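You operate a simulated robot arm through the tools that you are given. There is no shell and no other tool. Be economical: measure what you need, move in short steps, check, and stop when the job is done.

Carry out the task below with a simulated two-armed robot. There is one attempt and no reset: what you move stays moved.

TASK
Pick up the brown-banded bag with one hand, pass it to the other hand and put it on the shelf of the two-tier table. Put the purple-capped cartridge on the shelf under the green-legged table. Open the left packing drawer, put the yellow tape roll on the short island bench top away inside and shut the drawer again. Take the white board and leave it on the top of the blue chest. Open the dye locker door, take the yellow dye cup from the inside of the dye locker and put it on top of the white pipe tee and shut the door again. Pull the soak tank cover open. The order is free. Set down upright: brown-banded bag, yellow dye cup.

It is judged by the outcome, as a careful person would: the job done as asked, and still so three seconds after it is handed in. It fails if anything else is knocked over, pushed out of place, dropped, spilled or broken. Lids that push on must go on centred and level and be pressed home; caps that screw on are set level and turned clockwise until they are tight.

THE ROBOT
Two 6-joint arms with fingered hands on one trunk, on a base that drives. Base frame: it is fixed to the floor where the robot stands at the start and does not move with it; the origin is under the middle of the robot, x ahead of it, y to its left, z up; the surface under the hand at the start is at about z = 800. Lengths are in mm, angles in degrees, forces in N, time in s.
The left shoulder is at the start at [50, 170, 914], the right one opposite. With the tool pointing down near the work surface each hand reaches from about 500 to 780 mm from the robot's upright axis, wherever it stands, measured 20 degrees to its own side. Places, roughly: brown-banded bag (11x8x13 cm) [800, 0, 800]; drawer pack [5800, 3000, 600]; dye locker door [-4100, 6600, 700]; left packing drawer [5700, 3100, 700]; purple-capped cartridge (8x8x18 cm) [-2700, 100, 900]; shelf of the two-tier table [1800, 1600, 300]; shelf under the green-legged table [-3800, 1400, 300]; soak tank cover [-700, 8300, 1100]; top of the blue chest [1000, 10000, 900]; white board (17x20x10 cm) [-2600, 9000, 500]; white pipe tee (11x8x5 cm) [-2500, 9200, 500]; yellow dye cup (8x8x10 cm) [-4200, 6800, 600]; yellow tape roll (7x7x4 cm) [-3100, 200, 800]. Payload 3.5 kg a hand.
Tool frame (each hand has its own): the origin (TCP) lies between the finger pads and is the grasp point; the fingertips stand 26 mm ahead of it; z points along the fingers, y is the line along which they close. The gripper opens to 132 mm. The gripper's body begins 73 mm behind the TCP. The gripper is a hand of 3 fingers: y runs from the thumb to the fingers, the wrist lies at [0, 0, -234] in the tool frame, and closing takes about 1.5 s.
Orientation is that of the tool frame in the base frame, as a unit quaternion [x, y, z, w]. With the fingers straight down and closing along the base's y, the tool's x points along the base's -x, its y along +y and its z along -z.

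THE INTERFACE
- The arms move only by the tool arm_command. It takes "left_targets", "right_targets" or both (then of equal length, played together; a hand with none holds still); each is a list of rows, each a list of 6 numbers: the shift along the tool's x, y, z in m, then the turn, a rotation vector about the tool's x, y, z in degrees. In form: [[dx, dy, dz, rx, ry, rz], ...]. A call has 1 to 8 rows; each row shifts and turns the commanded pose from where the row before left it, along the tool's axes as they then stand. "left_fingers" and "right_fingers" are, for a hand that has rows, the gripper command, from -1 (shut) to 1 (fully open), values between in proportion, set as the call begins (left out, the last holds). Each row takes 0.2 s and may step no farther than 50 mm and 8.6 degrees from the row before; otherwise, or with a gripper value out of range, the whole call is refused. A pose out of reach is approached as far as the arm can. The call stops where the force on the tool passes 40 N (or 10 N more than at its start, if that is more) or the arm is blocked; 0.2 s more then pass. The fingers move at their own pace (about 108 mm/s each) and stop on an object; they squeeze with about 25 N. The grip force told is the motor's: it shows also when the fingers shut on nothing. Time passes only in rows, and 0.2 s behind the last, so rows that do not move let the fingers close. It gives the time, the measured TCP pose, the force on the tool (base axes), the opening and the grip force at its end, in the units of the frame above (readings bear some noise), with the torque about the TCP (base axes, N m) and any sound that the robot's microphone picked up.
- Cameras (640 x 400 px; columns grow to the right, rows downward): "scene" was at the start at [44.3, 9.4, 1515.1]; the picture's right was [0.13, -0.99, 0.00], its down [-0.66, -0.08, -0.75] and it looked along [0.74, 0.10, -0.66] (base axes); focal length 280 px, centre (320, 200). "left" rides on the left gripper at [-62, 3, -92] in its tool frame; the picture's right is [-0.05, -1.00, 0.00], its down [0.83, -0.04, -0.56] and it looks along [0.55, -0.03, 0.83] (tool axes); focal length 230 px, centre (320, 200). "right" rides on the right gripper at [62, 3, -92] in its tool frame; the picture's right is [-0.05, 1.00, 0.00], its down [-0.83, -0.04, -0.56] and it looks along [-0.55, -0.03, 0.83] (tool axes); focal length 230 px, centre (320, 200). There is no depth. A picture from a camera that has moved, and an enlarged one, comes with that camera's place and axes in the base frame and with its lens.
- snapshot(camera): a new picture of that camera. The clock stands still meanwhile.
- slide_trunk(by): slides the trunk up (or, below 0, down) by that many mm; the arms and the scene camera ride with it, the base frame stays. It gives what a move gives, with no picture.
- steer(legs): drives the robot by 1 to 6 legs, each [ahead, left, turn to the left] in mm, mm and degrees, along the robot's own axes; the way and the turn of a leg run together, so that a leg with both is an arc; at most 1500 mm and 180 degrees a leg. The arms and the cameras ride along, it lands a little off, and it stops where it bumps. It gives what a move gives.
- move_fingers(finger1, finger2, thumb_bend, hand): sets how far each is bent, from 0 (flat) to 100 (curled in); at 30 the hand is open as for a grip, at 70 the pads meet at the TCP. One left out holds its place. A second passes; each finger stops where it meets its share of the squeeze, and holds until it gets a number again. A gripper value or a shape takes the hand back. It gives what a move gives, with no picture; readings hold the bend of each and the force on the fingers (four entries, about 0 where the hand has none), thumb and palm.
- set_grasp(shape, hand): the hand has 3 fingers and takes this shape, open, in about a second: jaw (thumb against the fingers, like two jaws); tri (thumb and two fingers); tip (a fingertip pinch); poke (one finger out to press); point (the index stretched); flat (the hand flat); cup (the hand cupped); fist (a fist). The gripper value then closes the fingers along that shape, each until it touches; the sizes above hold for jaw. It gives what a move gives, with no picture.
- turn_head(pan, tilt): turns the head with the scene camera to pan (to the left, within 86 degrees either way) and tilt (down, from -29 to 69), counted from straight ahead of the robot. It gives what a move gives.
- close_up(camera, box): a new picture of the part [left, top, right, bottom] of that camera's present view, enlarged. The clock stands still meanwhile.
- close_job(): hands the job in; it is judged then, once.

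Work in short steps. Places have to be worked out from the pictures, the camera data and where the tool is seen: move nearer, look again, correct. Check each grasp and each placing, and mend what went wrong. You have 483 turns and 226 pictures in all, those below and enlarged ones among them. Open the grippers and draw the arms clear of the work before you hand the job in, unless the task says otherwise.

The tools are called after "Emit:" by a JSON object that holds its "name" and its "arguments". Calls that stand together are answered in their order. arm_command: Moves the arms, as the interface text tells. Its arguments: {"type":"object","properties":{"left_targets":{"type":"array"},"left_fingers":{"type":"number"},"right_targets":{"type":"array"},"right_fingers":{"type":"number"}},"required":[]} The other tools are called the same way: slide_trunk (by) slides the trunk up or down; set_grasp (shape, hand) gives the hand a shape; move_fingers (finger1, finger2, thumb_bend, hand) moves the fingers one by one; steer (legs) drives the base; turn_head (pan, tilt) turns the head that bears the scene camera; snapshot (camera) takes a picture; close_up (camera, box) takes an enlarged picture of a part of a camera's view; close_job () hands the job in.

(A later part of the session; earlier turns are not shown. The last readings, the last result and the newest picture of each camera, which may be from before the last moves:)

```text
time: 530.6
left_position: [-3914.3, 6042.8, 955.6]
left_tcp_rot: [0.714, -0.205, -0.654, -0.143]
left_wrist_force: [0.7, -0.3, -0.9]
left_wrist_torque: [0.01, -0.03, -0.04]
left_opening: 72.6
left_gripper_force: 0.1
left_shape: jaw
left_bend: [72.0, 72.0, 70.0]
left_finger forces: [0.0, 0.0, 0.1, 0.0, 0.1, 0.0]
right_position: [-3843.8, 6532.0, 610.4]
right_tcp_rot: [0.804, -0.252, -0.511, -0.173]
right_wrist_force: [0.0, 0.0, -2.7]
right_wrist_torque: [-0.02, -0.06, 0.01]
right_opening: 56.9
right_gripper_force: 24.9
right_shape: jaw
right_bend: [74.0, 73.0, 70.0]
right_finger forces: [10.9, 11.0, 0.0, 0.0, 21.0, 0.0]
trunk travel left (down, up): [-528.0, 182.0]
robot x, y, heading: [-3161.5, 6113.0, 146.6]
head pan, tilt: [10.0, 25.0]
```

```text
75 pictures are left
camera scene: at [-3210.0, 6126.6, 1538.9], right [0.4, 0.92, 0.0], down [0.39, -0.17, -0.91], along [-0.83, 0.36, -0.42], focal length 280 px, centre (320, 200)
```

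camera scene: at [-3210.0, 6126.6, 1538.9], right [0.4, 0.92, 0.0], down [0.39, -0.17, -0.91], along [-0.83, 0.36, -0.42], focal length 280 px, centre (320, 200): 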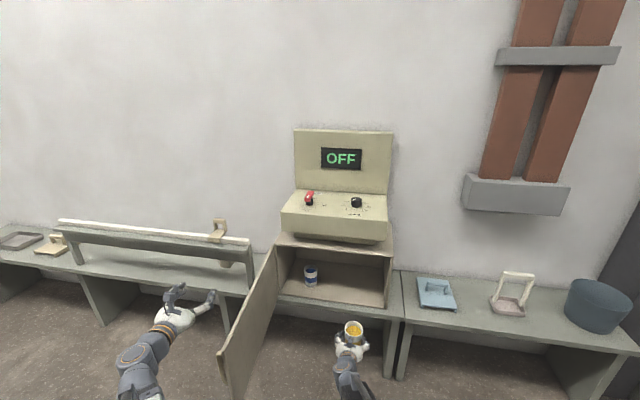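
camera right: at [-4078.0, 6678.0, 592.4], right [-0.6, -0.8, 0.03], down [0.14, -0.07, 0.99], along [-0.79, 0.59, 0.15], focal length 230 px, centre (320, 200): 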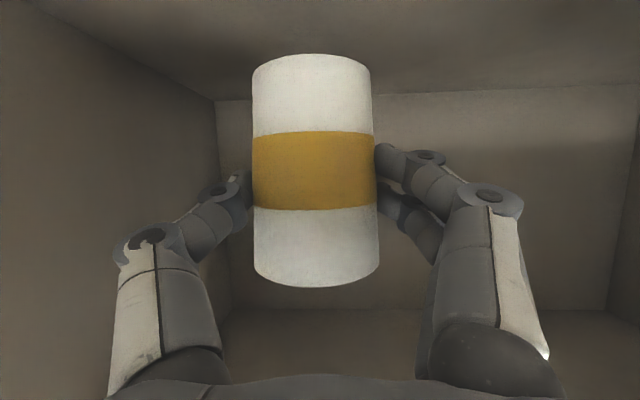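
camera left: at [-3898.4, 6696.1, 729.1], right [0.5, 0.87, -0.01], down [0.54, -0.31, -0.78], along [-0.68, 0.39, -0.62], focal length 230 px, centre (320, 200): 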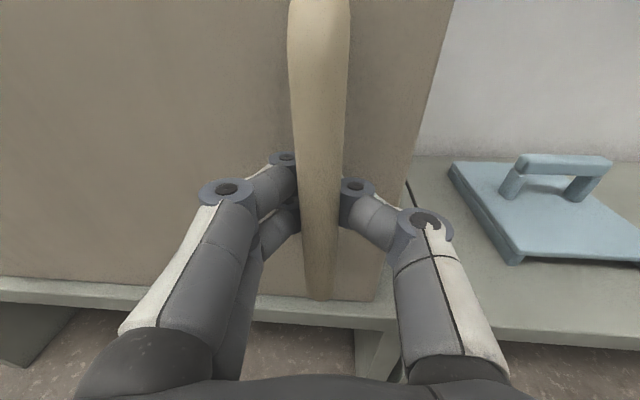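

Cup is out and level. Before shutting the door, I pull the cup hand up and back to the right so the door can swing.

Emit:
{"name": "arm_command", "arguments": {"right_targets": [[-0.025, -0.0125, -0.0322, 0, 0, 0], [-0.025, -0.0125, -0.0322, 0, 0, 0], [-0.025, -0.0125, -0.0322, 0, 0, 0], [-0.025, -0.0125, -0.0322, 0, 0, 0], [-0.025, -0.0125, -0.0322, 0, 0, 0], [-0.025, -0.0125, -0.0322, 0, 0, 0], [-0.025, -0.0125, -0.0322, 0, 0, 0], [-0.025, -0.0125, -0.0322, 0, 0, 0]]}}

Emit:
{"name": "arm_command", "arguments": {"left_targets": [[0, 0.03, 0, 0, 0, 0], [0, 0.03, 0, 0, 0, 0], [0.04, 0.01, 0, 0, 0, 0], [0.045, 0, 0, 0, 0, 0], [0.045, 0, 0, 0, 0, 0], [0.045, 0, 0, 0, 0, 0], [0.045, 0, 0, 0, 0, 0], [0.045, 0, 0, 0, 0, 0]], "left_fingers": -1}}

Emit:
{"name": "snapshot", "arguments": {"camera": "scene"}}

```text
time: 532.5
left_position: [-3913.5, 6042.2, 956.3]
left_tcp_rot: [0.714, -0.206, -0.654, -0.144]
left_wrist_force: [-0.3, -0.1, 0.6]
left_wrist_torque: [0.01, 0.01, -0.03]
left_opening: 72.4
left_gripper_force: 0.1
left_shape: jaw
left_bend: [72.0, 72.0, 70.0]
left_finger forces: [0.1, 0.0, 0.0, 0.0, 0.0, 0.0]
right_position: [-3684.4, 6526.1, 900.2]
right_tcp_rot: [0.803, -0.253, -0.51, -0.174]
right_wrist_force: [-0.1, -0.2, -3.4]
right_wrist_torque: [-0.07, -0.07, -0.01]
right_opening: 56.6
right_gripper_force: 24.7
right_shape: jaw
right_bend: [74.0, 73.0, 70.0]
right_finger forces: [10.7, 11.0, 0.0, 0.0, 21.1, 0.1]
right hand out of reach, approached as far as the arm can: row 8
trunk travel left (down, up): [-528.0, 182.0]
robot x, y, heading: [-3161.6, 6110.8, 146.6]
head pan, tilt: [10.0, 25.0]
```

```text
time: 534.2
left_position: [-3930.7, 5952.3, 696.2]
left_tcp_rot: [0.714, -0.205, -0.654, -0.143]
left_wrist_force: [-0.1, 0.4, 0.5]
left_wrist_torque: [0.01, 0.02, 0.0]
left_opening: 0.0
left_gripper_force: 25.2
left_shape: jaw
left_bend: [64.0, 64.0, 66.0]
left_finger forces: [0.0, 0.0, 0.1, 0.1, 0.0, 0.0]
right_position: [-3684.8, 6525.4, 899.1]
right_tcp_rot: [0.804, -0.252, -0.511, -0.172]
right_wrist_force: [0.9, 0.5, -3.4]
right_wrist_torque: [-0.04, 0.01, 0.0]
right_opening: 56.6
right_gripper_force: 24.8
right_shape: jaw
right_bend: [74.0, 73.0, 70.0]
right_finger forces: [10.6, 11.1, 0.2, 0.1, 21.1, 0.0]
trunk travel left (down, up): [-528.0, 182.0]
robot x, y, heading: [-3161.6, 6115.4, 146.9]
head pan, tilt: [10.0, 25.0]
```

```text
74 pictures are left
camera scene: at [-3210.1, 6126.6, 1538.9], right [0.4, 0.92, 0.0], down [0.39, -0.17, -0.91], along [-0.83, 0.36, -0.42], focal length 280 px, centre (320, 200)
```

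scene: 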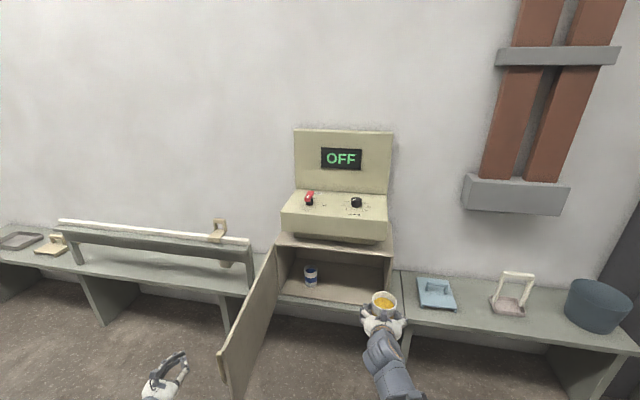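

Left fist is outside the door. I drive right to push the door round.

Emit:
{"name": "steer", "arguments": {"legs": [[0, -250, 0]]}}

Emit:
{"name": "snapshot", "arguments": {"camera": "scene"}}

```text
time: 536.1
left_position: [-3792.4, 6162.9, 698.5]
left_tcp_rot: [0.714, -0.204, -0.654, -0.142]
left_wrist_force: [0.3, -0.5, 0.4]
left_wrist_torque: [-0.01, -0.01, 0.02]
left_opening: 0.0
left_gripper_force: 24.7
left_shape: jaw
left_bend: [64.0, 64.0, 67.0]
left_finger forces: [0.0, 0.0, 0.0, 0.0, 0.1, 0.0]
right_position: [-3546.1, 6735.6, 900.3]
right_tcp_rot: [0.804, -0.252, -0.51, -0.173]
right_wrist_force: [0.0, -0.5, -2.7]
right_wrist_torque: [-0.02, -0.05, -0.01]
right_opening: 56.3
right_gripper_force: 25.0
right_shape: jaw
right_bend: [74.0, 73.0, 70.0]
right_finger forces: [10.7, 10.9, 0.1, 0.0, 21.1, 0.1]
trunk travel left (down, up): [-528.0, 182.0]
robot x, y, heading: [-3022.3, 6323.8, 146.7]
head pan, tilt: [10.0, 25.0]
```

```text
73 pictures are left
camera scene: at [-3071.9, 6336.6, 1538.9], right [0.4, 0.92, 0.0], down [0.39, -0.17, -0.91], along [-0.83, 0.36, -0.42], focal length 280 px, centre (320, 200)
```

scene: 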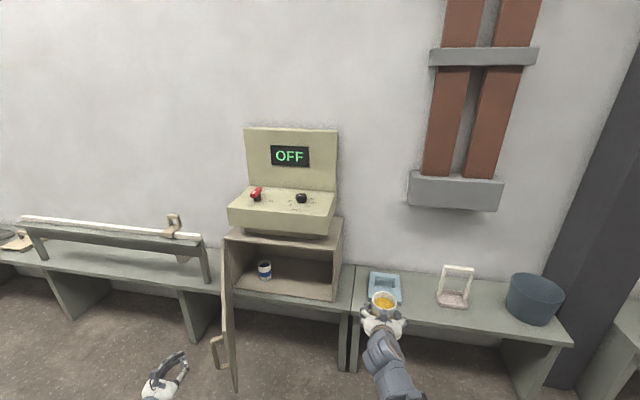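

Emit:
{"name": "steer", "arguments": {"legs": [[0, -220, 0]]}}

Emit:
{"name": "snapshot", "arguments": {"camera": "scene"}}

```text
time: 537.8
left_position: [-3672.9, 6345.1, 698.5]
left_tcp_rot: [0.714, -0.206, -0.654, -0.143]
left_wrist_force: [-0.6, -0.2, 0.2]
left_wrist_torque: [0.02, 0.04, 0.04]
left_opening: 0.0
left_gripper_force: 24.6
left_shape: jaw
left_bend: [64.0, 64.0, 67.0]
left_finger forces: [0.1, 0.0, 0.0, 0.0, 0.0, 0.1]
right_position: [-3424.9, 6918.4, 899.4]
right_tcp_rot: [0.804, -0.253, -0.51, -0.173]
right_wrist_force: [-0.6, -0.6, -3.3]
right_wrist_torque: [-0.07, -0.04, -0.01]
right_opening: 56.7
right_gripper_force: 25.2
right_shape: jaw
right_bend: [74.0, 73.0, 70.0]
right_finger forces: [10.7, 10.9, 0.0, 0.1, 21.2, 0.1]
trunk travel left (down, up): [-528.0, 182.0]
robot x, y, heading: [-2902.1, 6504.4, 146.7]
head pan, tilt: [10.0, 25.0]
```

```text
72 pictures are left
camera scene: at [-2951.7, 6519.6, 1538.9], right [0.4, 0.92, 0.0], down [0.39, -0.17, -0.91], along [-0.83, 0.36, -0.42], focal length 280 px, centre (320, 200)
```

scene: 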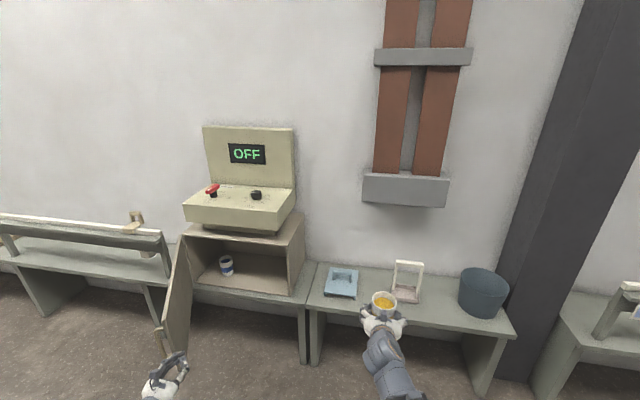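

The fist passed just in front of the door's edge. I go back left, move 150 mm closer, and repeat the sweep.

Emit:
{"name": "steer", "arguments": {"legs": [[0, 500, 0], [150, 0, 0]]}}

Emit:
{"name": "snapshot", "arguments": {"camera": "scene"}}

```text
time: 541.7
left_position: [-4076.2, 6006.7, 698.3]
left_tcp_rot: [0.714, -0.205, -0.654, -0.143]
left_wrist_force: [0.2, 0.5, 0.6]
left_wrist_torque: [0.0, 0.01, 0.02]
left_opening: 0.0
left_gripper_force: 25.1
left_shape: jaw
left_bend: [64.0, 64.0, 67.0]
left_finger forces: [0.1, 0.0, 0.0, 0.0, 0.0, 0.1]
right_position: [-3829.3, 6578.7, 898.9]
right_tcp_rot: [0.804, -0.253, -0.51, -0.173]
right_wrist_force: [-0.5, 0.2, -3.6]
right_wrist_torque: [-0.08, -0.06, -0.01]
right_opening: 56.8
right_gripper_force: 25.1
right_shape: jaw
right_bend: [74.0, 73.0, 70.0]
right_finger forces: [10.7, 11.0, 0.0, 0.1, 21.0, 0.1]
trunk travel left (down, up): [-528.0, 182.0]
robot x, y, heading: [-3304.1, 6165.1, 146.8]
head pan, tilt: [10.0, 25.0]
```

```text
71 pictures are left
camera scene: at [-3354.4, 6179.9, 1538.8], right [0.4, 0.92, 0.0], down [0.39, -0.17, -0.91], along [-0.83, 0.36, -0.42], focal length 280 px, centre (320, 200)
```

scene: 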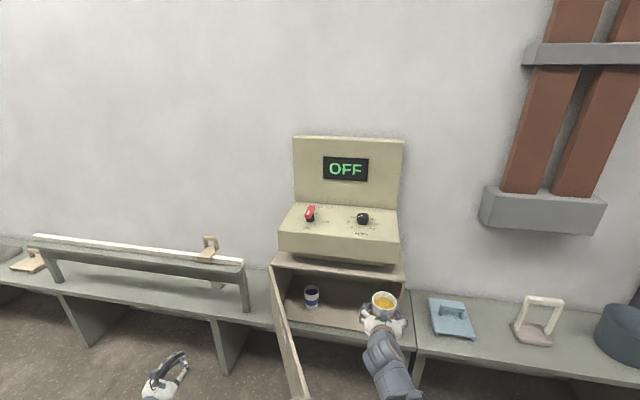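

The hand is left of the door. Sweep right again.

Emit:
{"name": "steer", "arguments": {"legs": [[0, -250, 0]]}}

Emit:
{"name": "snapshot", "arguments": {"camera": "scene"}}

```text
time: 543.5
left_position: [-3937.3, 6215.5, 700.2]
left_tcp_rot: [0.713, -0.205, -0.655, -0.144]
left_wrist_force: [0.3, 0.4, 1.1]
left_wrist_torque: [0.0, -0.01, -0.01]
left_opening: 0.1
left_gripper_force: 25.0
left_shape: jaw
left_bend: [64.0, 64.0, 67.0]
left_finger forces: [0.0, 0.1, 0.1, 0.0, 0.0, 0.1]
right_position: [-3691.0, 6787.5, 898.8]
right_tcp_rot: [0.804, -0.253, -0.509, -0.173]
right_wrist_force: [-0.4, -0.4, -3.7]
right_wrist_torque: [-0.06, -0.06, 0.03]
right_opening: 56.5
right_gripper_force: 24.7
right_shape: jaw
right_bend: [74.0, 73.0, 70.0]
right_finger forces: [10.7, 11.0, 0.0, 0.0, 21.1, 0.1]
trunk travel left (down, up): [-528.0, 182.0]
robot x, y, heading: [-3169.1, 6372.6, 146.4]
head pan, tilt: [10.0, 25.0]
```

```text
70 pictures are left
camera scene: at [-3217.1, 6387.9, 1538.9], right [0.4, 0.92, 0.0], down [0.39, -0.17, -0.91], along [-0.83, 0.36, -0.42], focal length 280 px, centre (320, 200)
```

scene: 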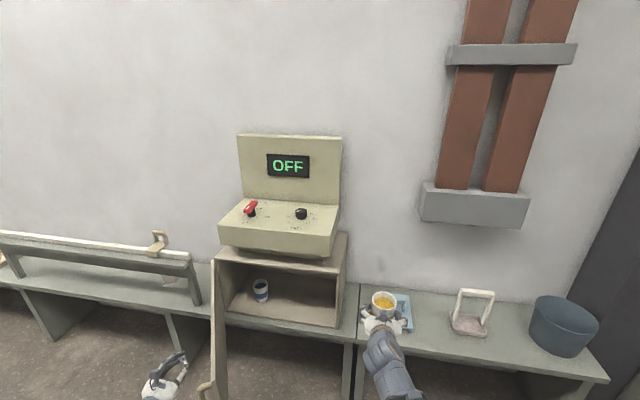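

Emit:
{"name": "steer", "arguments": {"legs": [[0, -220, 0]]}}

Emit:
{"name": "snapshot", "arguments": {"camera": "scene"}}

```text
time: 545.2
left_position: [-3815.9, 6401.6, 697.6]
left_tcp_rot: [0.714, -0.206, -0.654, -0.144]
left_wrist_force: [-0.2, -0.3, -0.1]
left_wrist_torque: [0.0, 0.01, 0.01]
left_opening: 0.1
left_gripper_force: 25.3
left_shape: jaw
left_bend: [64.0, 64.0, 67.0]
left_finger forces: [0.0, 0.0, 0.0, 0.0, 0.0, 0.0]
right_position: [-3568.3, 6973.1, 900.2]
right_tcp_rot: [0.804, -0.254, -0.509, -0.174]
right_wrist_force: [0.1, 0.3, -3.4]
right_wrist_torque: [-0.04, -0.06, 0.01]
right_opening: 56.6
right_gripper_force: 24.4
right_shape: jaw
right_bend: [74.0, 73.0, 70.0]
right_finger forces: [10.7, 11.0, 0.0, 0.0, 21.2, 0.1]
trunk travel left (down, up): [-528.0, 182.0]
robot x, y, heading: [-3043.0, 6562.5, 146.5]
head pan, tilt: [10.0, 25.0]
```

```text
69 pictures are left
camera scene: at [-3094.8, 6573.1, 1538.9], right [0.4, 0.92, 0.0], down [0.39, -0.17, -0.91], along [-0.83, 0.36, -0.42], focal length 280 px, centre (320, 200)
```

scene: 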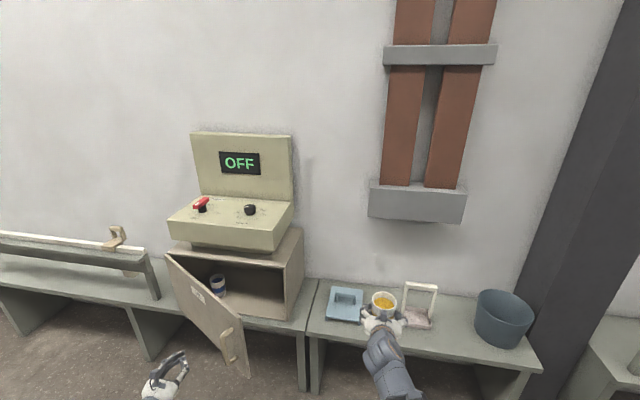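

The door is now ~45° and the fist is in front of it. I shift right 110 mm for leverage and push forward.

Emit:
{"name": "steer", "arguments": {"legs": [[0, -110, 0], [220, 0, 0]]}}

Emit:
{"name": "snapshot", "arguments": {"camera": "scene"}}

```text
time: 547.7
left_position: [-3941.1, 6614.7, 698.4]
left_tcp_rot: [0.714, -0.206, -0.654, -0.144]
left_wrist_force: [-0.1, -0.5, 0.6]
left_wrist_torque: [0.0, -0.01, 0.01]
left_opening: 0.1
left_gripper_force: 25.0
left_shape: jaw
left_bend: [65.0, 64.0, 67.0]
left_finger forces: [0.0, 0.1, 0.0, 0.0, 0.0, 0.1]
right_position: [-3692.9, 7188.3, 898.8]
right_tcp_rot: [0.803, -0.254, -0.51, -0.174]
right_wrist_force: [-0.3, 0.7, -3.6]
right_wrist_torque: [-0.06, -0.04, 0.01]
right_opening: 56.6
right_gripper_force: 24.9
right_shape: jaw
right_bend: [74.0, 73.0, 70.0]
right_finger forces: [10.8, 11.1, 0.0, 0.0, 21.1, 0.1]
trunk travel left (down, up): [-528.0, 182.0]
robot x, y, heading: [-3168.6, 6775.5, 146.6]
head pan, tilt: [10.0, 25.0]
```

```text
68 pictures are left
camera scene: at [-3220.1, 6787.0, 1538.8], right [0.4, 0.92, 0.0], down [0.39, -0.17, -0.91], along [-0.83, 0.36, -0.42], focal length 280 px, centre (320, 200)
```

scene: 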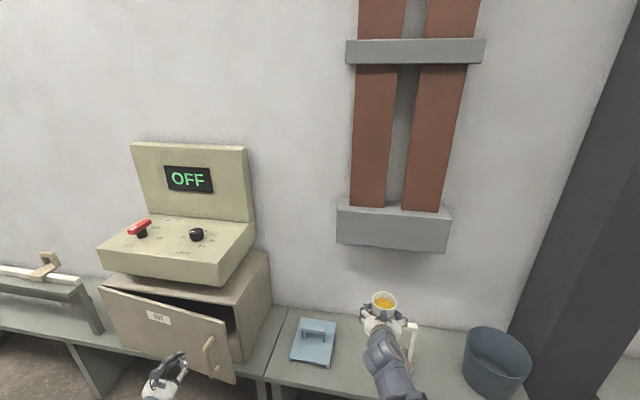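

Nearly shut. Push forward until it stops.

Emit:
{"name": "steer", "arguments": {"legs": [[90, 0, 0]]}}

Emit:
{"name": "steer", "arguments": {"legs": [[40, 0, 0]]}}

Emit:
{"name": "snapshot", "arguments": {"camera": "scene"}}

```text
time: 548.8
left_position: [-4016.8, 6663.1, 697.4]
left_tcp_rot: [0.714, -0.206, -0.654, -0.143]
left_wrist_force: [-0.2, -0.7, -0.2]
left_wrist_torque: [0.02, -0.01, -0.01]
left_opening: 0.1
left_gripper_force: 25.1
left_shape: jaw
left_bend: [65.0, 64.0, 67.0]
left_finger forces: [0.0, 0.0, 0.1, 0.1, 0.0, 0.1]
right_position: [-3768.3, 7236.4, 899.2]
right_tcp_rot: [0.804, -0.254, -0.509, -0.174]
right_wrist_force: [0.6, 0.4, -3.7]
right_wrist_torque: [-0.04, -0.04, -0.04]
right_opening: 56.5
right_gripper_force: 25.1
right_shape: jaw
right_bend: [74.0, 73.0, 70.0]
right_finger forces: [10.6, 11.1, 0.0, 0.1, 21.1, 0.0]
trunk travel left (down, up): [-528.0, 182.0]
robot x, y, heading: [-3246.4, 6825.4, 146.6]
head pan, tilt: [10.0, 25.0]
```

```text
time: 549.7
left_position: [-4034.1, 6671.7, 697.6]
left_tcp_rot: [0.716, -0.199, -0.655, -0.139]
left_wrist_force: [4.5, -2.4, 0.7]
left_wrist_torque: [0.08, 0.08, -0.1]
left_opening: 0.1
left_gripper_force: 25.0
left_shape: jaw
left_bend: [71.0, 69.0, 74.0]
left_finger forces: [0.0, 0.1, 0.1, 0.1, 0.0, 0.0]
right_position: [-3789.6, 7249.6, 897.8]
right_tcp_rot: [0.804, -0.254, -0.509, -0.174]
right_wrist_force: [-0.3, -0.8, -3.7]
right_wrist_torque: [-0.06, -0.06, 0.01]
right_opening: 56.5
right_gripper_force: 24.9
right_shape: jaw
right_bend: [74.0, 73.0, 70.0]
right_finger forces: [10.6, 11.1, 0.0, 0.0, 21.2, 0.0]
trunk travel left (down, up): [-528.0, 182.0]
robot x, y, heading: [-3264.5, 6834.8, 146.5]
head pan, tilt: [10.0, 25.0]
stopped in leg 1: the force on the tool passed its limit at 54 N (the readings are from after the stop); the commanded pose is now the measured one
```

```text
67 pictures are left
camera scene: at [-3315.2, 6849.8, 1538.9], right [0.4, 0.92, 0.0], down [0.39, -0.17, -0.91], along [-0.83, 0.36, -0.42], focal length 280 px, centre (320, 200)
```

scene: 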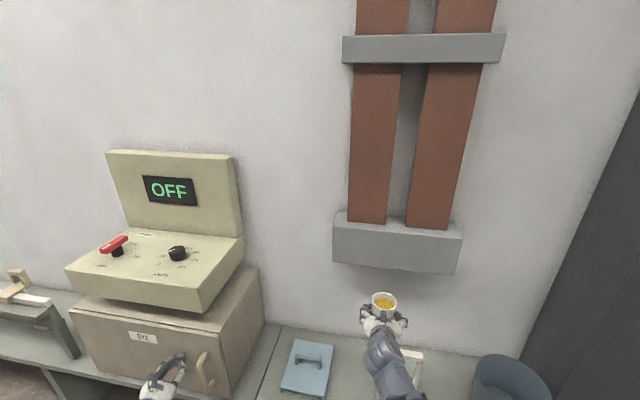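

Door is pressed shut (54 N stop). I back off and inspect.

Emit:
{"name": "steer", "arguments": {"legs": [[-300, 0, 0]]}}

Emit:
{"name": "close_up", "arguments": {"camera": "scene", "box": [80, 180, 320, 330]}}

```text
time: 551.7
left_position: [-3781.4, 6504.4, 697.5]
left_tcp_rot: [0.716, -0.199, -0.655, -0.139]
left_wrist_force: [0.6, 0.6, 0.1]
left_wrist_torque: [0.0, 0.02, -0.02]
left_opening: 0.0
left_gripper_force: 24.7
left_shape: jaw
left_bend: [70.0, 69.0, 74.0]
left_finger forces: [0.0, 0.0, 0.1, 0.0, 0.0, 0.1]
right_position: [-3536.4, 7083.3, 898.8]
right_tcp_rot: [0.805, -0.251, -0.509, -0.172]
right_wrist_force: [-0.1, 0.2, -2.5]
right_wrist_torque: [-0.07, -0.04, -0.02]
right_opening: 56.2
right_gripper_force: 25.4
right_shape: jaw
right_bend: [74.0, 73.0, 70.0]
right_finger forces: [10.7, 11.1, 0.0, 0.0, 21.0, 0.1]
trunk travel left (down, up): [-528.0, 182.0]
robot x, y, heading: [-3012.1, 6669.1, 146.9]
head pan, tilt: [10.0, 25.0]
```

```text
2.67 times, centred on (200, 255) of scene
camera zoom: at [-3063.2, 6684.1, 1538.9], right [0.39, 0.92, 0.0], down [0.39, -0.17, -0.91], along [-0.83, 0.36, -0.42], focal length 747 px, centre (640, 53)
```

zoom: 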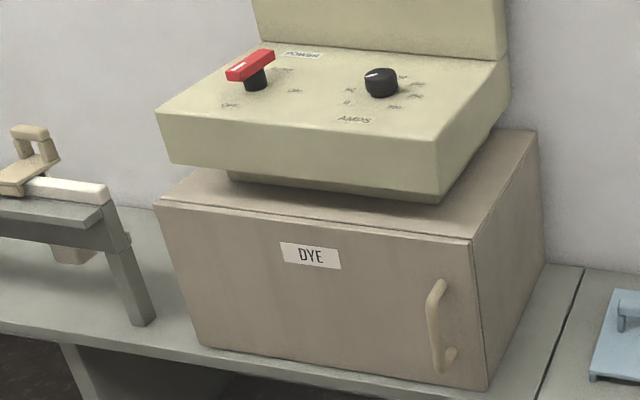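

The dye locker is shut flush. Now I carry the cup sideways along the aisle back to the tee's bench.

Emit:
{"name": "steer", "arguments": {"legs": [[-130, 0, 0], [0, -1200, 0], [0, -1100, 0]]}}

Emit:
{"name": "turn_head", "arguments": {"pan": 0, "tilt": 35}}

Emit:
{"name": "snapshot", "arguments": {"camera": "scene"}}

```text
time: 563.9
left_position: [-2427.9, 8363.3, 698.3]
left_tcp_rot: [0.717, -0.194, -0.656, -0.135]
left_wrist_force: [0.7, -0.4, -0.5]
left_wrist_torque: [-0.01, 0.03, -0.01]
left_opening: 0.0
left_gripper_force: 25.2
left_shape: jaw
left_bend: [70.0, 69.0, 74.0]
left_finger forces: [0.0, 0.1, 0.0, 0.1, 0.1, 0.0]
right_position: [-2190.2, 8945.6, 897.5]
right_tcp_rot: [0.806, -0.247, -0.51, -0.169]
right_wrist_force: [0.1, 0.3, -2.8]
right_wrist_torque: [-0.09, -0.05, 0.01]
right_opening: 56.3
right_gripper_force: 25.3
right_shape: jaw
right_bend: [74.0, 73.0, 70.0]
right_finger forces: [10.8, 11.0, 0.1, 0.0, 20.9, 0.1]
trunk travel left (down, up): [-528.0, 182.0]
robot x, y, heading: [-1657.8, 8542.1, 147.5]
head pan, tilt: [10.0, 25.0]
```

```text
time: 564.6
left_position: [-2427.3, 8363.5, 697.7]
left_tcp_rot: [0.717, -0.195, -0.655, -0.135]
left_wrist_force: [0.6, -0.7, -0.5]
left_wrist_torque: [-0.01, 0.0, 0.01]
left_opening: 0.1
left_gripper_force: 25.3
left_shape: jaw
left_bend: [70.0, 69.0, 74.0]
left_finger forces: [0.1, 0.0, 0.0, 0.1, 0.1, 0.1]
right_position: [-2190.1, 8947.0, 897.3]
right_tcp_rot: [0.806, -0.248, -0.51, -0.17]
right_wrist_force: [-0.4, 0.8, -3.7]
right_wrist_torque: [-0.05, -0.06, -0.04]
right_opening: 56.5
right_gripper_force: 24.6
right_shape: jaw
right_bend: [74.0, 73.0, 70.0]
right_finger forces: [10.7, 11.0, 0.1, 0.0, 20.8, 0.0]
trunk travel left (down, up): [-528.0, 182.0]
robot x, y, heading: [-1658.6, 8538.1, 147.7]
head pan, tilt: [0.0, 35.0]
```

```text
65 pictures are left
camera scene: at [-1699.7, 8564.8, 1523.1], right [0.54, 0.84, 0.0], down [0.48, -0.31, -0.82], along [-0.69, 0.44, -0.57], focal length 280 px, centre (320, 200)
```

scene: 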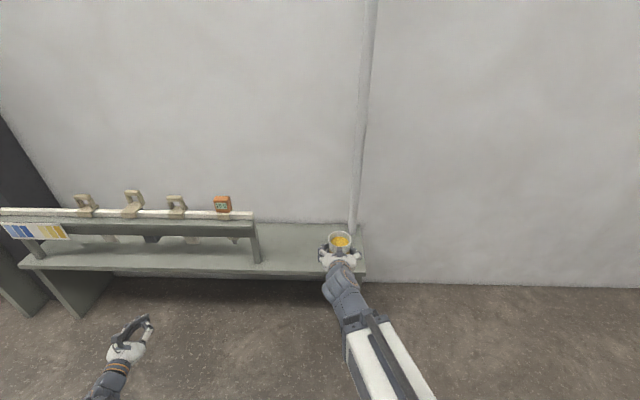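

The tee is hidden behind the cup. I move the cup hand aside to the right, drive closer, and look at the tee.

Emit:
{"name": "arm_command", "arguments": {"right_targets": [[0, -0.04, 0, 0, 0, 0], [0, -0.04, 0, 0, 0, 0], [0, -0.04, 0, 0, 0, 0]]}}

Emit:
{"name": "steer", "arguments": {"legs": [[280, 0, 0]]}}

Emit:
{"name": "snapshot", "arguments": {"camera": "scene"}}

```text
time: 565.4
left_position: [-2427.3, 8363.5, 698.4]
left_tcp_rot: [0.717, -0.194, -0.656, -0.134]
left_wrist_force: [-0.7, -0.7, -0.5]
left_wrist_torque: [-0.01, 0.01, -0.03]
left_opening: 0.2
left_gripper_force: 24.7
left_shape: jaw
left_bend: [70.0, 69.0, 74.0]
left_finger forces: [0.1, 0.0, 0.0, 0.0, 0.0, 0.1]
right_position: [-2143.1, 9052.5, 897.9]
right_tcp_rot: [0.806, -0.248, -0.51, -0.17]
right_wrist_force: [0.5, 0.6, -3.0]
right_wrist_torque: [-0.02, -0.06, -0.02]
right_opening: 56.2
right_gripper_force: 25.0
right_shape: jaw
right_bend: [74.0, 73.0, 70.0]
right_finger forces: [11.0, 11.4, 0.0, 0.0, 21.3, 0.0]
right hand out of reach, approached as far as the arm can: row 1, 2, 3
trunk travel left (down, up): [-528.0, 182.0]
robot x, y, heading: [-1655.2, 8541.2, 147.4]
head pan, tilt: [0.0, 35.0]
```

```text
time: 567.4
left_position: [-2663.6, 8512.7, 697.5]
left_tcp_rot: [0.718, -0.193, -0.656, -0.134]
left_wrist_force: [-0.6, -0.3, -0.2]
left_wrist_torque: [0.0, -0.03, -0.01]
left_opening: 0.0
left_gripper_force: 25.2
left_shape: jaw
left_bend: [70.0, 69.0, 74.0]
left_finger forces: [0.0, 0.0, 0.1, 0.0, 0.0, 0.0]
right_position: [-2380.6, 9201.9, 899.5]
right_tcp_rot: [0.807, -0.246, -0.51, -0.169]
right_wrist_force: [1.2, 0.1, -3.6]
right_wrist_torque: [-0.01, -0.04, -0.05]
right_opening: 56.2
right_gripper_force: 24.9
right_shape: jaw
right_bend: [74.0, 73.0, 70.0]
right_finger forces: [11.0, 11.3, 0.0, 0.1, 21.4, 0.0]
trunk travel left (down, up): [-528.0, 182.0]
robot x, y, heading: [-1895.9, 8689.8, 147.7]
head pan, tilt: [0.0, 35.0]
```

```text
64 pictures are left
camera scene: at [-1936.1, 8715.4, 1523.1], right [0.54, 0.84, 0.0], down [0.48, -0.31, -0.82], along [-0.69, 0.44, -0.57], focal length 280 px, centre (320, 200)
```

scene: 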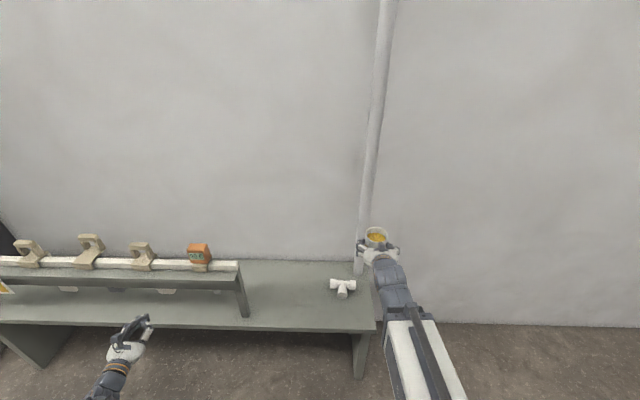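

Tee visible. I zoom in to measure it.

Emit:
{"name": "close_up", "arguments": {"camera": "scene", "box": [300, 260, 396, 320]}}

```text
6.67 times, centred on (348, 290) of scene
camera zoom: at [-1936.1, 8715.4, 1523.1], right [0.54, 0.84, 0.0], down [0.48, -0.31, -0.82], along [-0.69, 0.44, -0.57], focal length 1867 px, centre (133, -400)
```

zoom: 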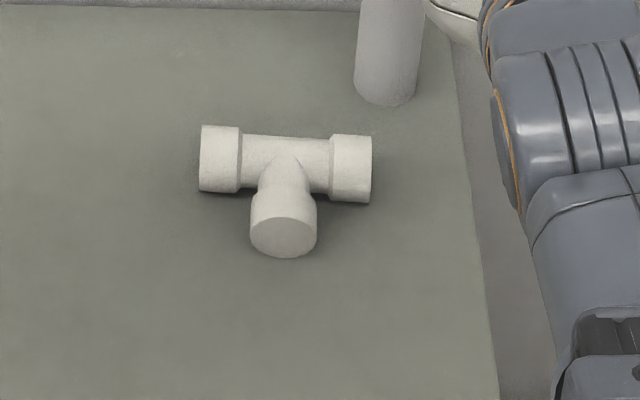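

Tee centre computes to about (-2544, 9219) with its stem toward me; I'll set the cup at about (-2536, 9213). I lower the cup hand and bring it back left, still short of the tee.

Emit:
{"name": "arm_command", "arguments": {"right_targets": [[0.04, 0.0148, 0.0184, 0, 0, 0], [0.04, 0.0148, 0.0184, 0, 0, 0], [0.04, 0.0148, 0.0184, 0, 0, 0], [0.04, 0.0148, 0.0184, 0, 0, 0], [0.04, 0.0148, 0.0184, 0, 0, 0]]}}

Emit:
{"name": "snapshot", "arguments": {"camera": "right"}}

Emit:
{"name": "close_up", "arguments": {"camera": "scene", "box": [270, 240, 430, 340]}}

```text
time: 568.6
left_position: [-2663.9, 8512.7, 697.1]
left_tcp_rot: [0.718, -0.194, -0.655, -0.134]
left_wrist_force: [0.5, 0.5, 0.2]
left_wrist_torque: [0.01, -0.02, 0.0]
left_opening: 0.1
left_gripper_force: 24.9
left_shape: jaw
left_bend: [70.0, 69.0, 74.0]
left_finger forces: [0.1, 0.0, 0.0, 0.1, 0.0, 0.0]
right_position: [-2418.6, 9143.4, 676.0]
right_tcp_rot: [0.807, -0.247, -0.509, -0.169]
right_wrist_force: [-0.3, 0.7, -3.7]
right_wrist_torque: [-0.06, -0.02, 0.01]
right_opening: 56.0
right_gripper_force: 25.0
right_shape: jaw
right_bend: [74.0, 73.0, 70.0]
right_finger forces: [10.7, 11.0, 0.1, 0.0, 21.0, 0.1]
trunk travel left (down, up): [-528.0, 182.0]
robot x, y, heading: [-1895.7, 8690.5, 147.8]
head pan, tilt: [0.0, 35.0]
```

```text
62 pictures are left
camera right: at [-2328.9, 9079.7, 658.9], right [-0.59, -0.81, 0.03], down [0.14, -0.07, 0.99], along [-0.8, 0.58, 0.15], focal length 230 px, centre (320, 200)
```

right: 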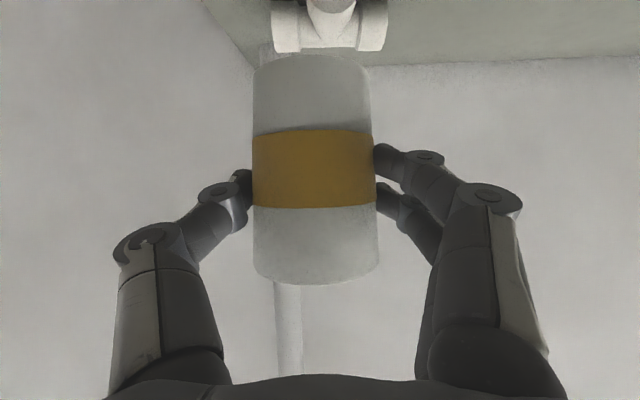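

```text
4.00 times, centred on (350, 290) of scene
camera zoom: at [-1936.1, 8715.3, 1523.1], right [0.54, 0.84, 0.0], down [0.48, -0.31, -0.82], along [-0.69, 0.44, -0.57], focal length 1120 px, centre (200, -160)
```

zoom: 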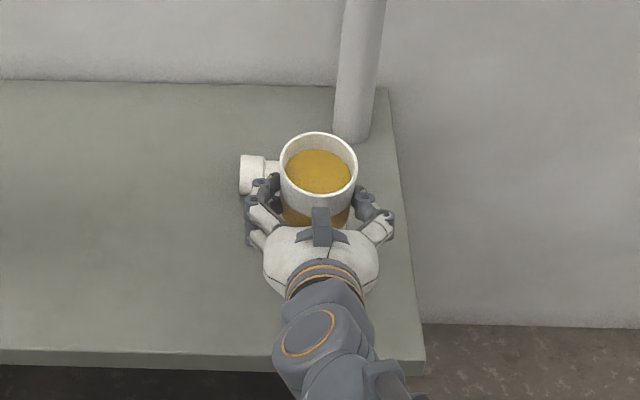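

The cup line needs ~+14 mm left and ~135 mm forward. I advance over the tee at about 30 mm clearance.

Emit:
{"name": "arm_command", "arguments": {"right_targets": [[-0.01, 0.0035, 0.0329, 0, 0, 0], [-0.01, 0.0035, 0.0329, 0, 0, 0], [-0.01, 0.0034, 0.0329, 0, 0, 0], [-0.01, 0.0034, 0.0329, 0, 0, 0]]}}

Emit:
{"name": "snapshot", "arguments": {"camera": "right"}}

Emit:
{"name": "close_up", "arguments": {"camera": "scene", "box": [270, 240, 430, 340]}}

```text
time: 569.6
left_position: [-2662.9, 8512.7, 697.5]
left_tcp_rot: [0.717, -0.195, -0.655, -0.135]
left_wrist_force: [-0.9, -0.5, 0.4]
left_wrist_torque: [-0.01, 0.02, 0.0]
left_opening: 0.0
left_gripper_force: 25.3
left_shape: jaw
left_bend: [70.0, 69.0, 74.0]
left_finger forces: [0.0, 0.0, 0.1, 0.0, 0.0, 0.1]
right_position: [-2538.7, 9211.9, 658.1]
right_tcp_rot: [0.806, -0.247, -0.51, -0.17]
right_wrist_force: [1.3, -0.2, -3.5]
right_wrist_torque: [-0.08, -0.03, 0.0]
right_opening: 55.8
right_gripper_force: 25.3
right_shape: jaw
right_bend: [74.0, 73.0, 70.0]
right_finger forces: [10.5, 11.2, 0.1, 0.1, 20.9, 0.0]
trunk travel left (down, up): [-528.0, 182.0]
robot x, y, heading: [-1898.8, 8690.9, 147.6]
head pan, tilt: [0.0, 35.0]
```

```text
60 pictures are left
camera right: at [-2449.1, 9146.4, 640.4], right [-0.59, -0.81, 0.03], down [0.14, -0.07, 0.99], along [-0.8, 0.58, 0.15], focal length 230 px, centre (320, 200)
```

right: 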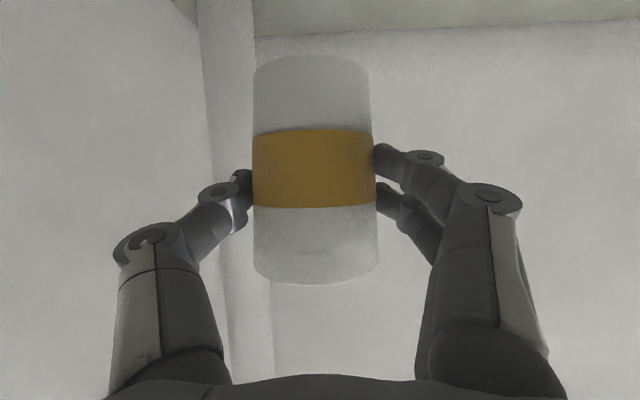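

```text
4.00 times, centred on (350, 290) of scene
camera zoom: at [-1936.2, 8715.4, 1523.1], right [0.54, 0.84, 0.0], down [0.48, -0.31, -0.82], along [-0.69, 0.44, -0.57], focal length 1120 px, centre (200, -160)
```

zoom: 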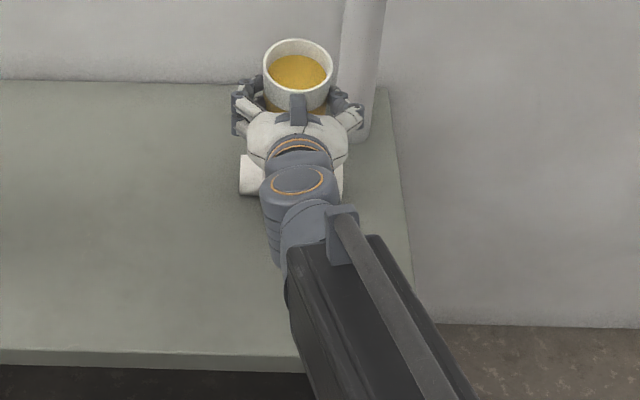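

The cup's axis lies ~18 mm beyond the TCP (70 mm cup), so it's slightly past the tee's bar. I pull back 20 mm, 4 mm right, and check.

Emit:
{"name": "arm_command", "arguments": {"right_targets": [[0.0085, -0.005, -0.018, 0, 0, 0], [0.009, 0, 0.0042, 0, 0, 0]]}}

Emit:
{"name": "close_up", "arguments": {"camera": "scene", "box": [300, 240, 396, 300]}}

```text
time: 570.2
left_position: [-2663.6, 8513.3, 697.8]
left_tcp_rot: [0.717, -0.195, -0.655, -0.135]
left_wrist_force: [-0.2, -0.5, 0.2]
left_wrist_torque: [-0.01, -0.03, 0.0]
left_opening: 0.0
left_gripper_force: 24.6
left_shape: jaw
left_bend: [70.0, 69.0, 74.0]
left_finger forces: [0.0, 0.1, 0.0, 0.0, 0.0, 0.0]
right_position: [-2520.1, 9204.6, 648.1]
right_tcp_rot: [0.806, -0.248, -0.51, -0.17]
right_wrist_force: [-0.6, 0.2, -3.2]
right_wrist_torque: [-0.05, -0.07, 0.0]
right_opening: 55.8
right_gripper_force: 24.8
right_shape: jaw
right_bend: [74.0, 73.0, 70.0]
right_finger forces: [10.5, 11.2, 0.0, 0.0, 20.9, 0.0]
trunk travel left (down, up): [-528.0, 182.0]
robot x, y, heading: [-1898.9, 8689.9, 147.7]
head pan, tilt: [0.0, 35.0]
```

```text
6.67 times, centred on (348, 270) of scene
camera zoom: at [-1936.0, 8715.3, 1523.1], right [0.54, 0.84, 0.0], down [0.48, -0.31, -0.82], along [-0.69, 0.44, -0.57], focal length 1867 px, centre (133, -267)
```

zoom: 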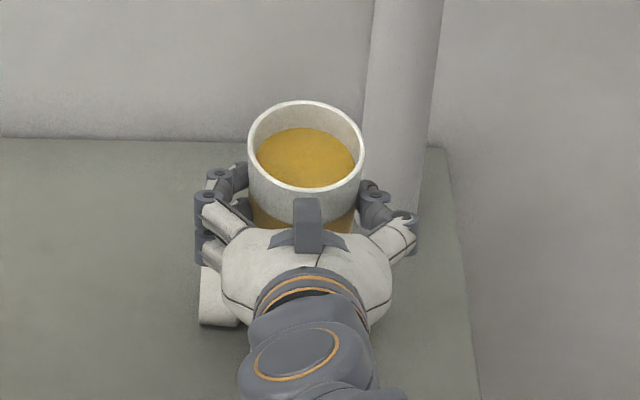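

Cup axis now ~10 mm toward the stem and 5 mm right of centre; I shift 4 mm left and lower gently.

Emit:
{"name": "arm_command", "arguments": {"right_targets": [[0, 0.004, 0, 0, 0, 0], [0.009, 0, 0.0042, 0, 0, 0], [0, 0, 0, 0, 0, 0]]}}

Emit:
{"name": "arm_command", "arguments": {"right_targets": [[0.0036, 0, 0.0017, 0, 0, 0], [0, 0, 0, 0, 0, 0]]}}

Emit:
{"name": "arm_command", "arguments": {"right_targets": [[0.0027, 0, 0.0013, 0, 0, 0], [0, 0, 0, 0, 0, 0]]}}

Emit:
{"name": "arm_command", "arguments": {"right_targets": [[0.0027, 0, 0.0013, 0, 0, 0], [0, 0, 0, 0, 0, 0]]}}

```text
time: 571.0
left_position: [-2663.3, 8513.5, 697.8]
left_tcp_rot: [0.717, -0.194, -0.656, -0.135]
left_wrist_force: [0.7, -0.4, 0.6]
left_wrist_torque: [-0.01, 0.01, 0.04]
left_opening: 0.1
left_gripper_force: 25.3
left_shape: jaw
left_bend: [70.0, 69.0, 74.0]
left_finger forces: [0.0, 0.0, 0.0, 0.0, 0.1, 0.1]
right_position: [-2520.3, 9200.6, 637.1]
right_tcp_rot: [0.806, -0.247, -0.51, -0.169]
right_wrist_force: [0.2, -0.3, -2.9]
right_wrist_torque: [-0.05, -0.04, -0.01]
right_opening: 55.8
right_gripper_force: 24.7
right_shape: jaw
right_bend: [74.0, 73.0, 70.0]
right_finger forces: [10.5, 11.0, 0.1, 0.1, 21.0, 0.0]
trunk travel left (down, up): [-528.0, 182.0]
robot x, y, heading: [-1899.3, 8692.1, 147.5]
head pan, tilt: [0.0, 35.0]
```

```text
time: 571.6
left_position: [-2663.3, 8512.6, 698.4]
left_tcp_rot: [0.717, -0.195, -0.655, -0.134]
left_wrist_force: [0.2, -0.2, -0.1]
left_wrist_torque: [0.0, 0.01, -0.02]
left_opening: 0.0
left_gripper_force: 24.7
left_shape: jaw
left_bend: [70.0, 69.0, 74.0]
left_finger forces: [0.1, 0.0, 0.0, 0.1, 0.1, 0.1]
right_position: [-2521.0, 9201.7, 632.7]
right_tcp_rot: [0.806, -0.247, -0.51, -0.169]
right_wrist_force: [0.3, 0.0, -3.1]
right_wrist_torque: [-0.07, -0.04, 0.01]
right_opening: 55.9
right_gripper_force: 25.1
right_shape: jaw
right_bend: [74.0, 73.0, 70.0]
right_finger forces: [10.5, 11.1, 0.1, 0.1, 20.9, 0.0]
trunk travel left (down, up): [-528.0, 182.0]
robot x, y, heading: [-1895.8, 8692.0, 147.7]
head pan, tilt: [0.0, 35.0]
```

```text
time: 572.2
left_position: [-2664.5, 8512.8, 698.2]
left_tcp_rot: [0.717, -0.195, -0.655, -0.135]
left_wrist_force: [-0.6, -0.5, 0.0]
left_wrist_torque: [0.01, 0.0, 0.02]
left_opening: 0.1
left_gripper_force: 25.1
left_shape: jaw
left_bend: [70.0, 69.0, 74.0]
left_finger forces: [0.1, 0.0, 0.0, 0.0, 0.0, 0.1]
right_position: [-2519.8, 9201.2, 631.0]
right_tcp_rot: [0.807, -0.245, -0.511, -0.168]
right_wrist_force: [0.5, 0.5, -3.6]
right_wrist_torque: [-0.05, -0.07, 0.01]
right_opening: 56.1
right_gripper_force: 25.1
right_shape: jaw
right_bend: [74.0, 73.0, 70.0]
right_finger forces: [10.5, 11.1, 0.1, 0.0, 21.0, 0.0]
trunk travel left (down, up): [-528.0, 182.0]
robot x, y, heading: [-1899.0, 8691.9, 147.5]
head pan, tilt: [0.0, 35.0]
```

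```text
time: 572.8
left_position: [-2662.6, 8512.9, 697.6]
left_tcp_rot: [0.717, -0.194, -0.656, -0.134]
left_wrist_force: [0.2, -0.1, -0.2]
left_wrist_torque: [0.02, 0.03, 0.02]
left_opening: 0.0
left_gripper_force: 24.6
left_shape: jaw
left_bend: [70.0, 69.0, 74.0]
left_finger forces: [0.0, 0.0, 0.0, 0.1, 0.0, 0.1]
right_position: [-2520.4, 9201.5, 628.0]
right_tcp_rot: [0.806, -0.247, -0.511, -0.17]
right_wrist_force: [-0.3, -0.5, -3.0]
right_wrist_torque: [-0.08, -0.08, 0.01]
right_opening: 56.0
right_gripper_force: 24.4
right_shape: jaw
right_bend: [74.0, 73.0, 70.0]
right_finger forces: [10.5, 11.1, 0.1, 0.0, 20.8, 0.0]
trunk travel left (down, up): [-528.0, 182.0]
robot x, y, heading: [-1898.2, 8687.9, 147.7]
head pan, tilt: [0.0, 35.0]
```

Emit:
{"name": "arm_command", "arguments": {"right_targets": [[0.0027, 0, 0.0013, 0, 0, 0], [0, 0, 0, 0, 0, 0]]}}

Emit:
{"name": "arm_command", "arguments": {"right_targets": [[0.0027, 0, 0.0013, 0, 0, 0], [0, 0, 0, 0, 0, 0]]}}

Emit:
{"name": "arm_command", "arguments": {"right_targets": [[0.0018, 0, 0.0008, 0, 0, 0], [0, 0, 0, 0, 0, 0]]}}

```text
time: 573.4
left_position: [-2663.6, 8512.4, 697.5]
left_tcp_rot: [0.717, -0.196, -0.655, -0.136]
left_wrist_force: [-0.7, -0.1, -0.4]
left_wrist_torque: [0.03, -0.02, 0.02]
left_opening: 0.0
left_gripper_force: 24.7
left_shape: jaw
left_bend: [70.0, 69.0, 74.0]
left_finger forces: [0.1, 0.0, 0.0, 0.1, 0.0, 0.0]
right_position: [-2521.2, 9202.3, 624.6]
right_tcp_rot: [0.806, -0.247, -0.51, -0.169]
right_wrist_force: [0.1, -0.4, -3.8]
right_wrist_torque: [-0.06, -0.06, 0.01]
right_opening: 56.2
right_gripper_force: 24.8
right_shape: jaw
right_bend: [74.0, 73.0, 70.0]
right_finger forces: [10.5, 11.1, 0.1, 0.0, 21.0, 0.1]
trunk travel left (down, up): [-528.0, 182.0]
robot x, y, heading: [-1895.0, 8691.3, 147.5]
head pan, tilt: [0.0, 35.0]
```

```text
time: 574.0
left_position: [-2662.5, 8512.2, 697.9]
left_tcp_rot: [0.718, -0.194, -0.655, -0.134]
left_wrist_force: [0.3, 0.1, -0.6]
left_wrist_torque: [0.0, -0.03, -0.01]
left_opening: 0.0
left_gripper_force: 25.0
left_shape: jaw
left_bend: [70.0, 69.0, 74.0]
left_finger forces: [0.0, 0.0, 0.1, 0.0, 0.1, 0.0]
right_position: [-2521.3, 9202.0, 621.9]
right_tcp_rot: [0.807, -0.248, -0.509, -0.17]
right_wrist_force: [0.2, -0.6, -2.3]
right_wrist_torque: [-0.01, -0.06, 0.02]
right_opening: 55.9
right_gripper_force: 24.6
right_shape: jaw
right_bend: [74.0, 73.0, 70.0]
right_finger forces: [10.5, 11.2, 0.0, 0.0, 20.9, 0.1]
trunk travel left (down, up): [-528.0, 182.0]
robot x, y, heading: [-1894.0, 8690.7, 147.8]
head pan, tilt: [0.0, 35.0]
```

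```text
time: 574.6
left_position: [-2663.1, 8513.8, 697.1]
left_tcp_rot: [0.718, -0.194, -0.655, -0.134]
left_wrist_force: [-0.3, 0.3, -0.1]
left_wrist_torque: [-0.02, -0.03, 0.01]
left_opening: 0.2
left_gripper_force: 24.8
left_shape: jaw
left_bend: [70.0, 69.0, 74.0]
left_finger forces: [0.0, 0.0, 0.1, 0.1, 0.1, 0.0]
right_position: [-2520.6, 9201.1, 618.9]
right_tcp_rot: [0.806, -0.247, -0.51, -0.17]
right_wrist_force: [0.0, -0.5, -2.9]
right_wrist_torque: [-0.04, -0.03, -0.01]
right_opening: 55.9
right_gripper_force: 25.2
right_shape: jaw
right_bend: [74.0, 73.0, 70.0]
right_finger forces: [10.5, 11.0, 0.1, 0.0, 20.8, 0.0]
trunk travel left (down, up): [-528.0, 182.0]
robot x, y, heading: [-1901.0, 8693.0, 147.7]
head pan, tilt: [0.0, 35.0]
```

Not touching yet; I check the gap with the wrist camera.

Emit:
{"name": "snapshot", "arguments": {"camera": "right"}}

```text
57 pictures are left
camera right: at [-2430.9, 9137.7, 601.8], right [-0.59, -0.81, 0.03], down [0.14, -0.07, 0.99], along [-0.8, 0.58, 0.15], focal length 230 px, centre (320, 200)
```

right: 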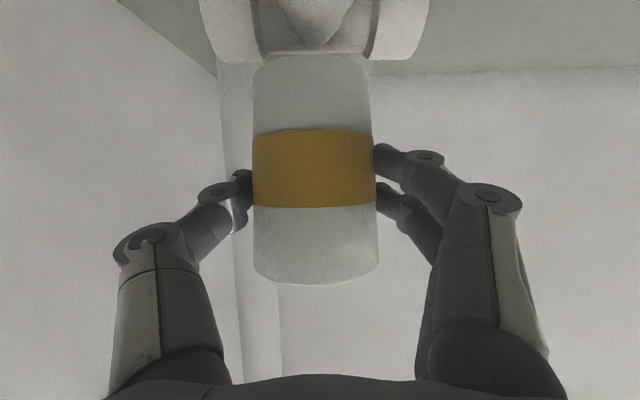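

Analysis of both cameras puts the cup axis 6–10 mm stem-side of the bar, laterally centred. Continue lowering in 2–3 mm steps.

Emit:
{"name": "arm_command", "arguments": {"right_targets": [[0.0023, 0, 0.001, 0, 0, 0], [0, 0, 0, 0, 0, 0]]}}

Emit:
{"name": "arm_command", "arguments": {"right_targets": [[0.0023, 0, 0.001, 0, 0, 0], [0, 0, 0, 0, 0, 0]]}}

Emit:
{"name": "arm_command", "arguments": {"right_targets": [[0.0023, 0, 0.001, 0, 0, 0], [0, 0, 0, 0, 0, 0]]}}

```text
time: 575.2
left_position: [-2664.1, 8512.2, 696.9]
left_tcp_rot: [0.718, -0.195, -0.655, -0.134]
left_wrist_force: [0.5, 0.0, -0.1]
left_wrist_torque: [-0.02, -0.01, 0.01]
left_opening: 0.0
left_gripper_force: 25.0
left_shape: jaw
left_bend: [70.0, 69.0, 74.0]
left_finger forces: [0.0, 0.0, 0.0, 0.0, 0.0, 0.1]
right_position: [-2520.8, 9202.1, 618.3]
right_tcp_rot: [0.806, -0.247, -0.51, -0.169]
right_wrist_force: [1.3, -0.1, -3.8]
right_wrist_torque: [-0.05, -0.06, 0.0]
right_opening: 55.7
right_gripper_force: 25.3
right_shape: jaw
right_bend: [74.0, 73.0, 70.0]
right_finger forces: [10.4, 11.1, 0.1, 0.1, 20.8, 0.0]
trunk travel left (down, up): [-528.0, 182.0]
robot x, y, heading: [-1897.3, 8690.5, 147.5]
head pan, tilt: [0.0, 35.0]
```

```text
time: 575.8
left_position: [-2663.0, 8511.8, 698.7]
left_tcp_rot: [0.718, -0.195, -0.655, -0.134]
left_wrist_force: [0.0, -0.3, -0.1]
left_wrist_torque: [0.0, -0.03, 0.02]
left_opening: 0.0
left_gripper_force: 25.2
left_shape: jaw
left_bend: [70.0, 69.0, 74.0]
left_finger forces: [0.0, 0.1, 0.0, 0.1, 0.0, 0.1]
right_position: [-2519.9, 9201.5, 614.6]
right_tcp_rot: [0.807, -0.246, -0.51, -0.168]
right_wrist_force: [0.5, -0.2, -2.6]
right_wrist_torque: [0.01, -0.06, -0.01]
right_opening: 56.2
right_gripper_force: 24.6
right_shape: jaw
right_bend: [74.0, 73.0, 70.0]
right_finger forces: [10.5, 11.1, 0.1, 0.0, 20.8, 0.0]
trunk travel left (down, up): [-528.0, 182.0]
robot x, y, heading: [-1899.4, 8688.0, 147.7]
head pan, tilt: [0.0, 35.0]
```

```text
time: 576.4
left_position: [-2663.3, 8512.8, 697.3]
left_tcp_rot: [0.717, -0.194, -0.655, -0.134]
left_wrist_force: [0.7, 0.4, 0.4]
left_wrist_torque: [-0.01, 0.02, -0.02]
left_opening: 0.1
left_gripper_force: 25.4
left_shape: jaw
left_bend: [70.0, 69.0, 74.0]
left_finger forces: [0.0, 0.0, 0.0, 0.1, 0.0, 0.1]
right_position: [-2521.5, 9202.5, 612.4]
right_tcp_rot: [0.806, -0.247, -0.51, -0.169]
right_wrist_force: [-0.1, 0.7, -4.0]
right_wrist_torque: [-0.07, -0.07, 0.0]
right_opening: 55.8
right_gripper_force: 25.0
right_shape: jaw
right_bend: [74.0, 73.0, 70.0]
right_finger forces: [10.5, 11.1, 0.0, 0.1, 20.8, 0.0]
trunk travel left (down, up): [-528.0, 182.0]
robot x, y, heading: [-1892.7, 8693.3, 147.7]
head pan, tilt: [0.0, 35.0]
```

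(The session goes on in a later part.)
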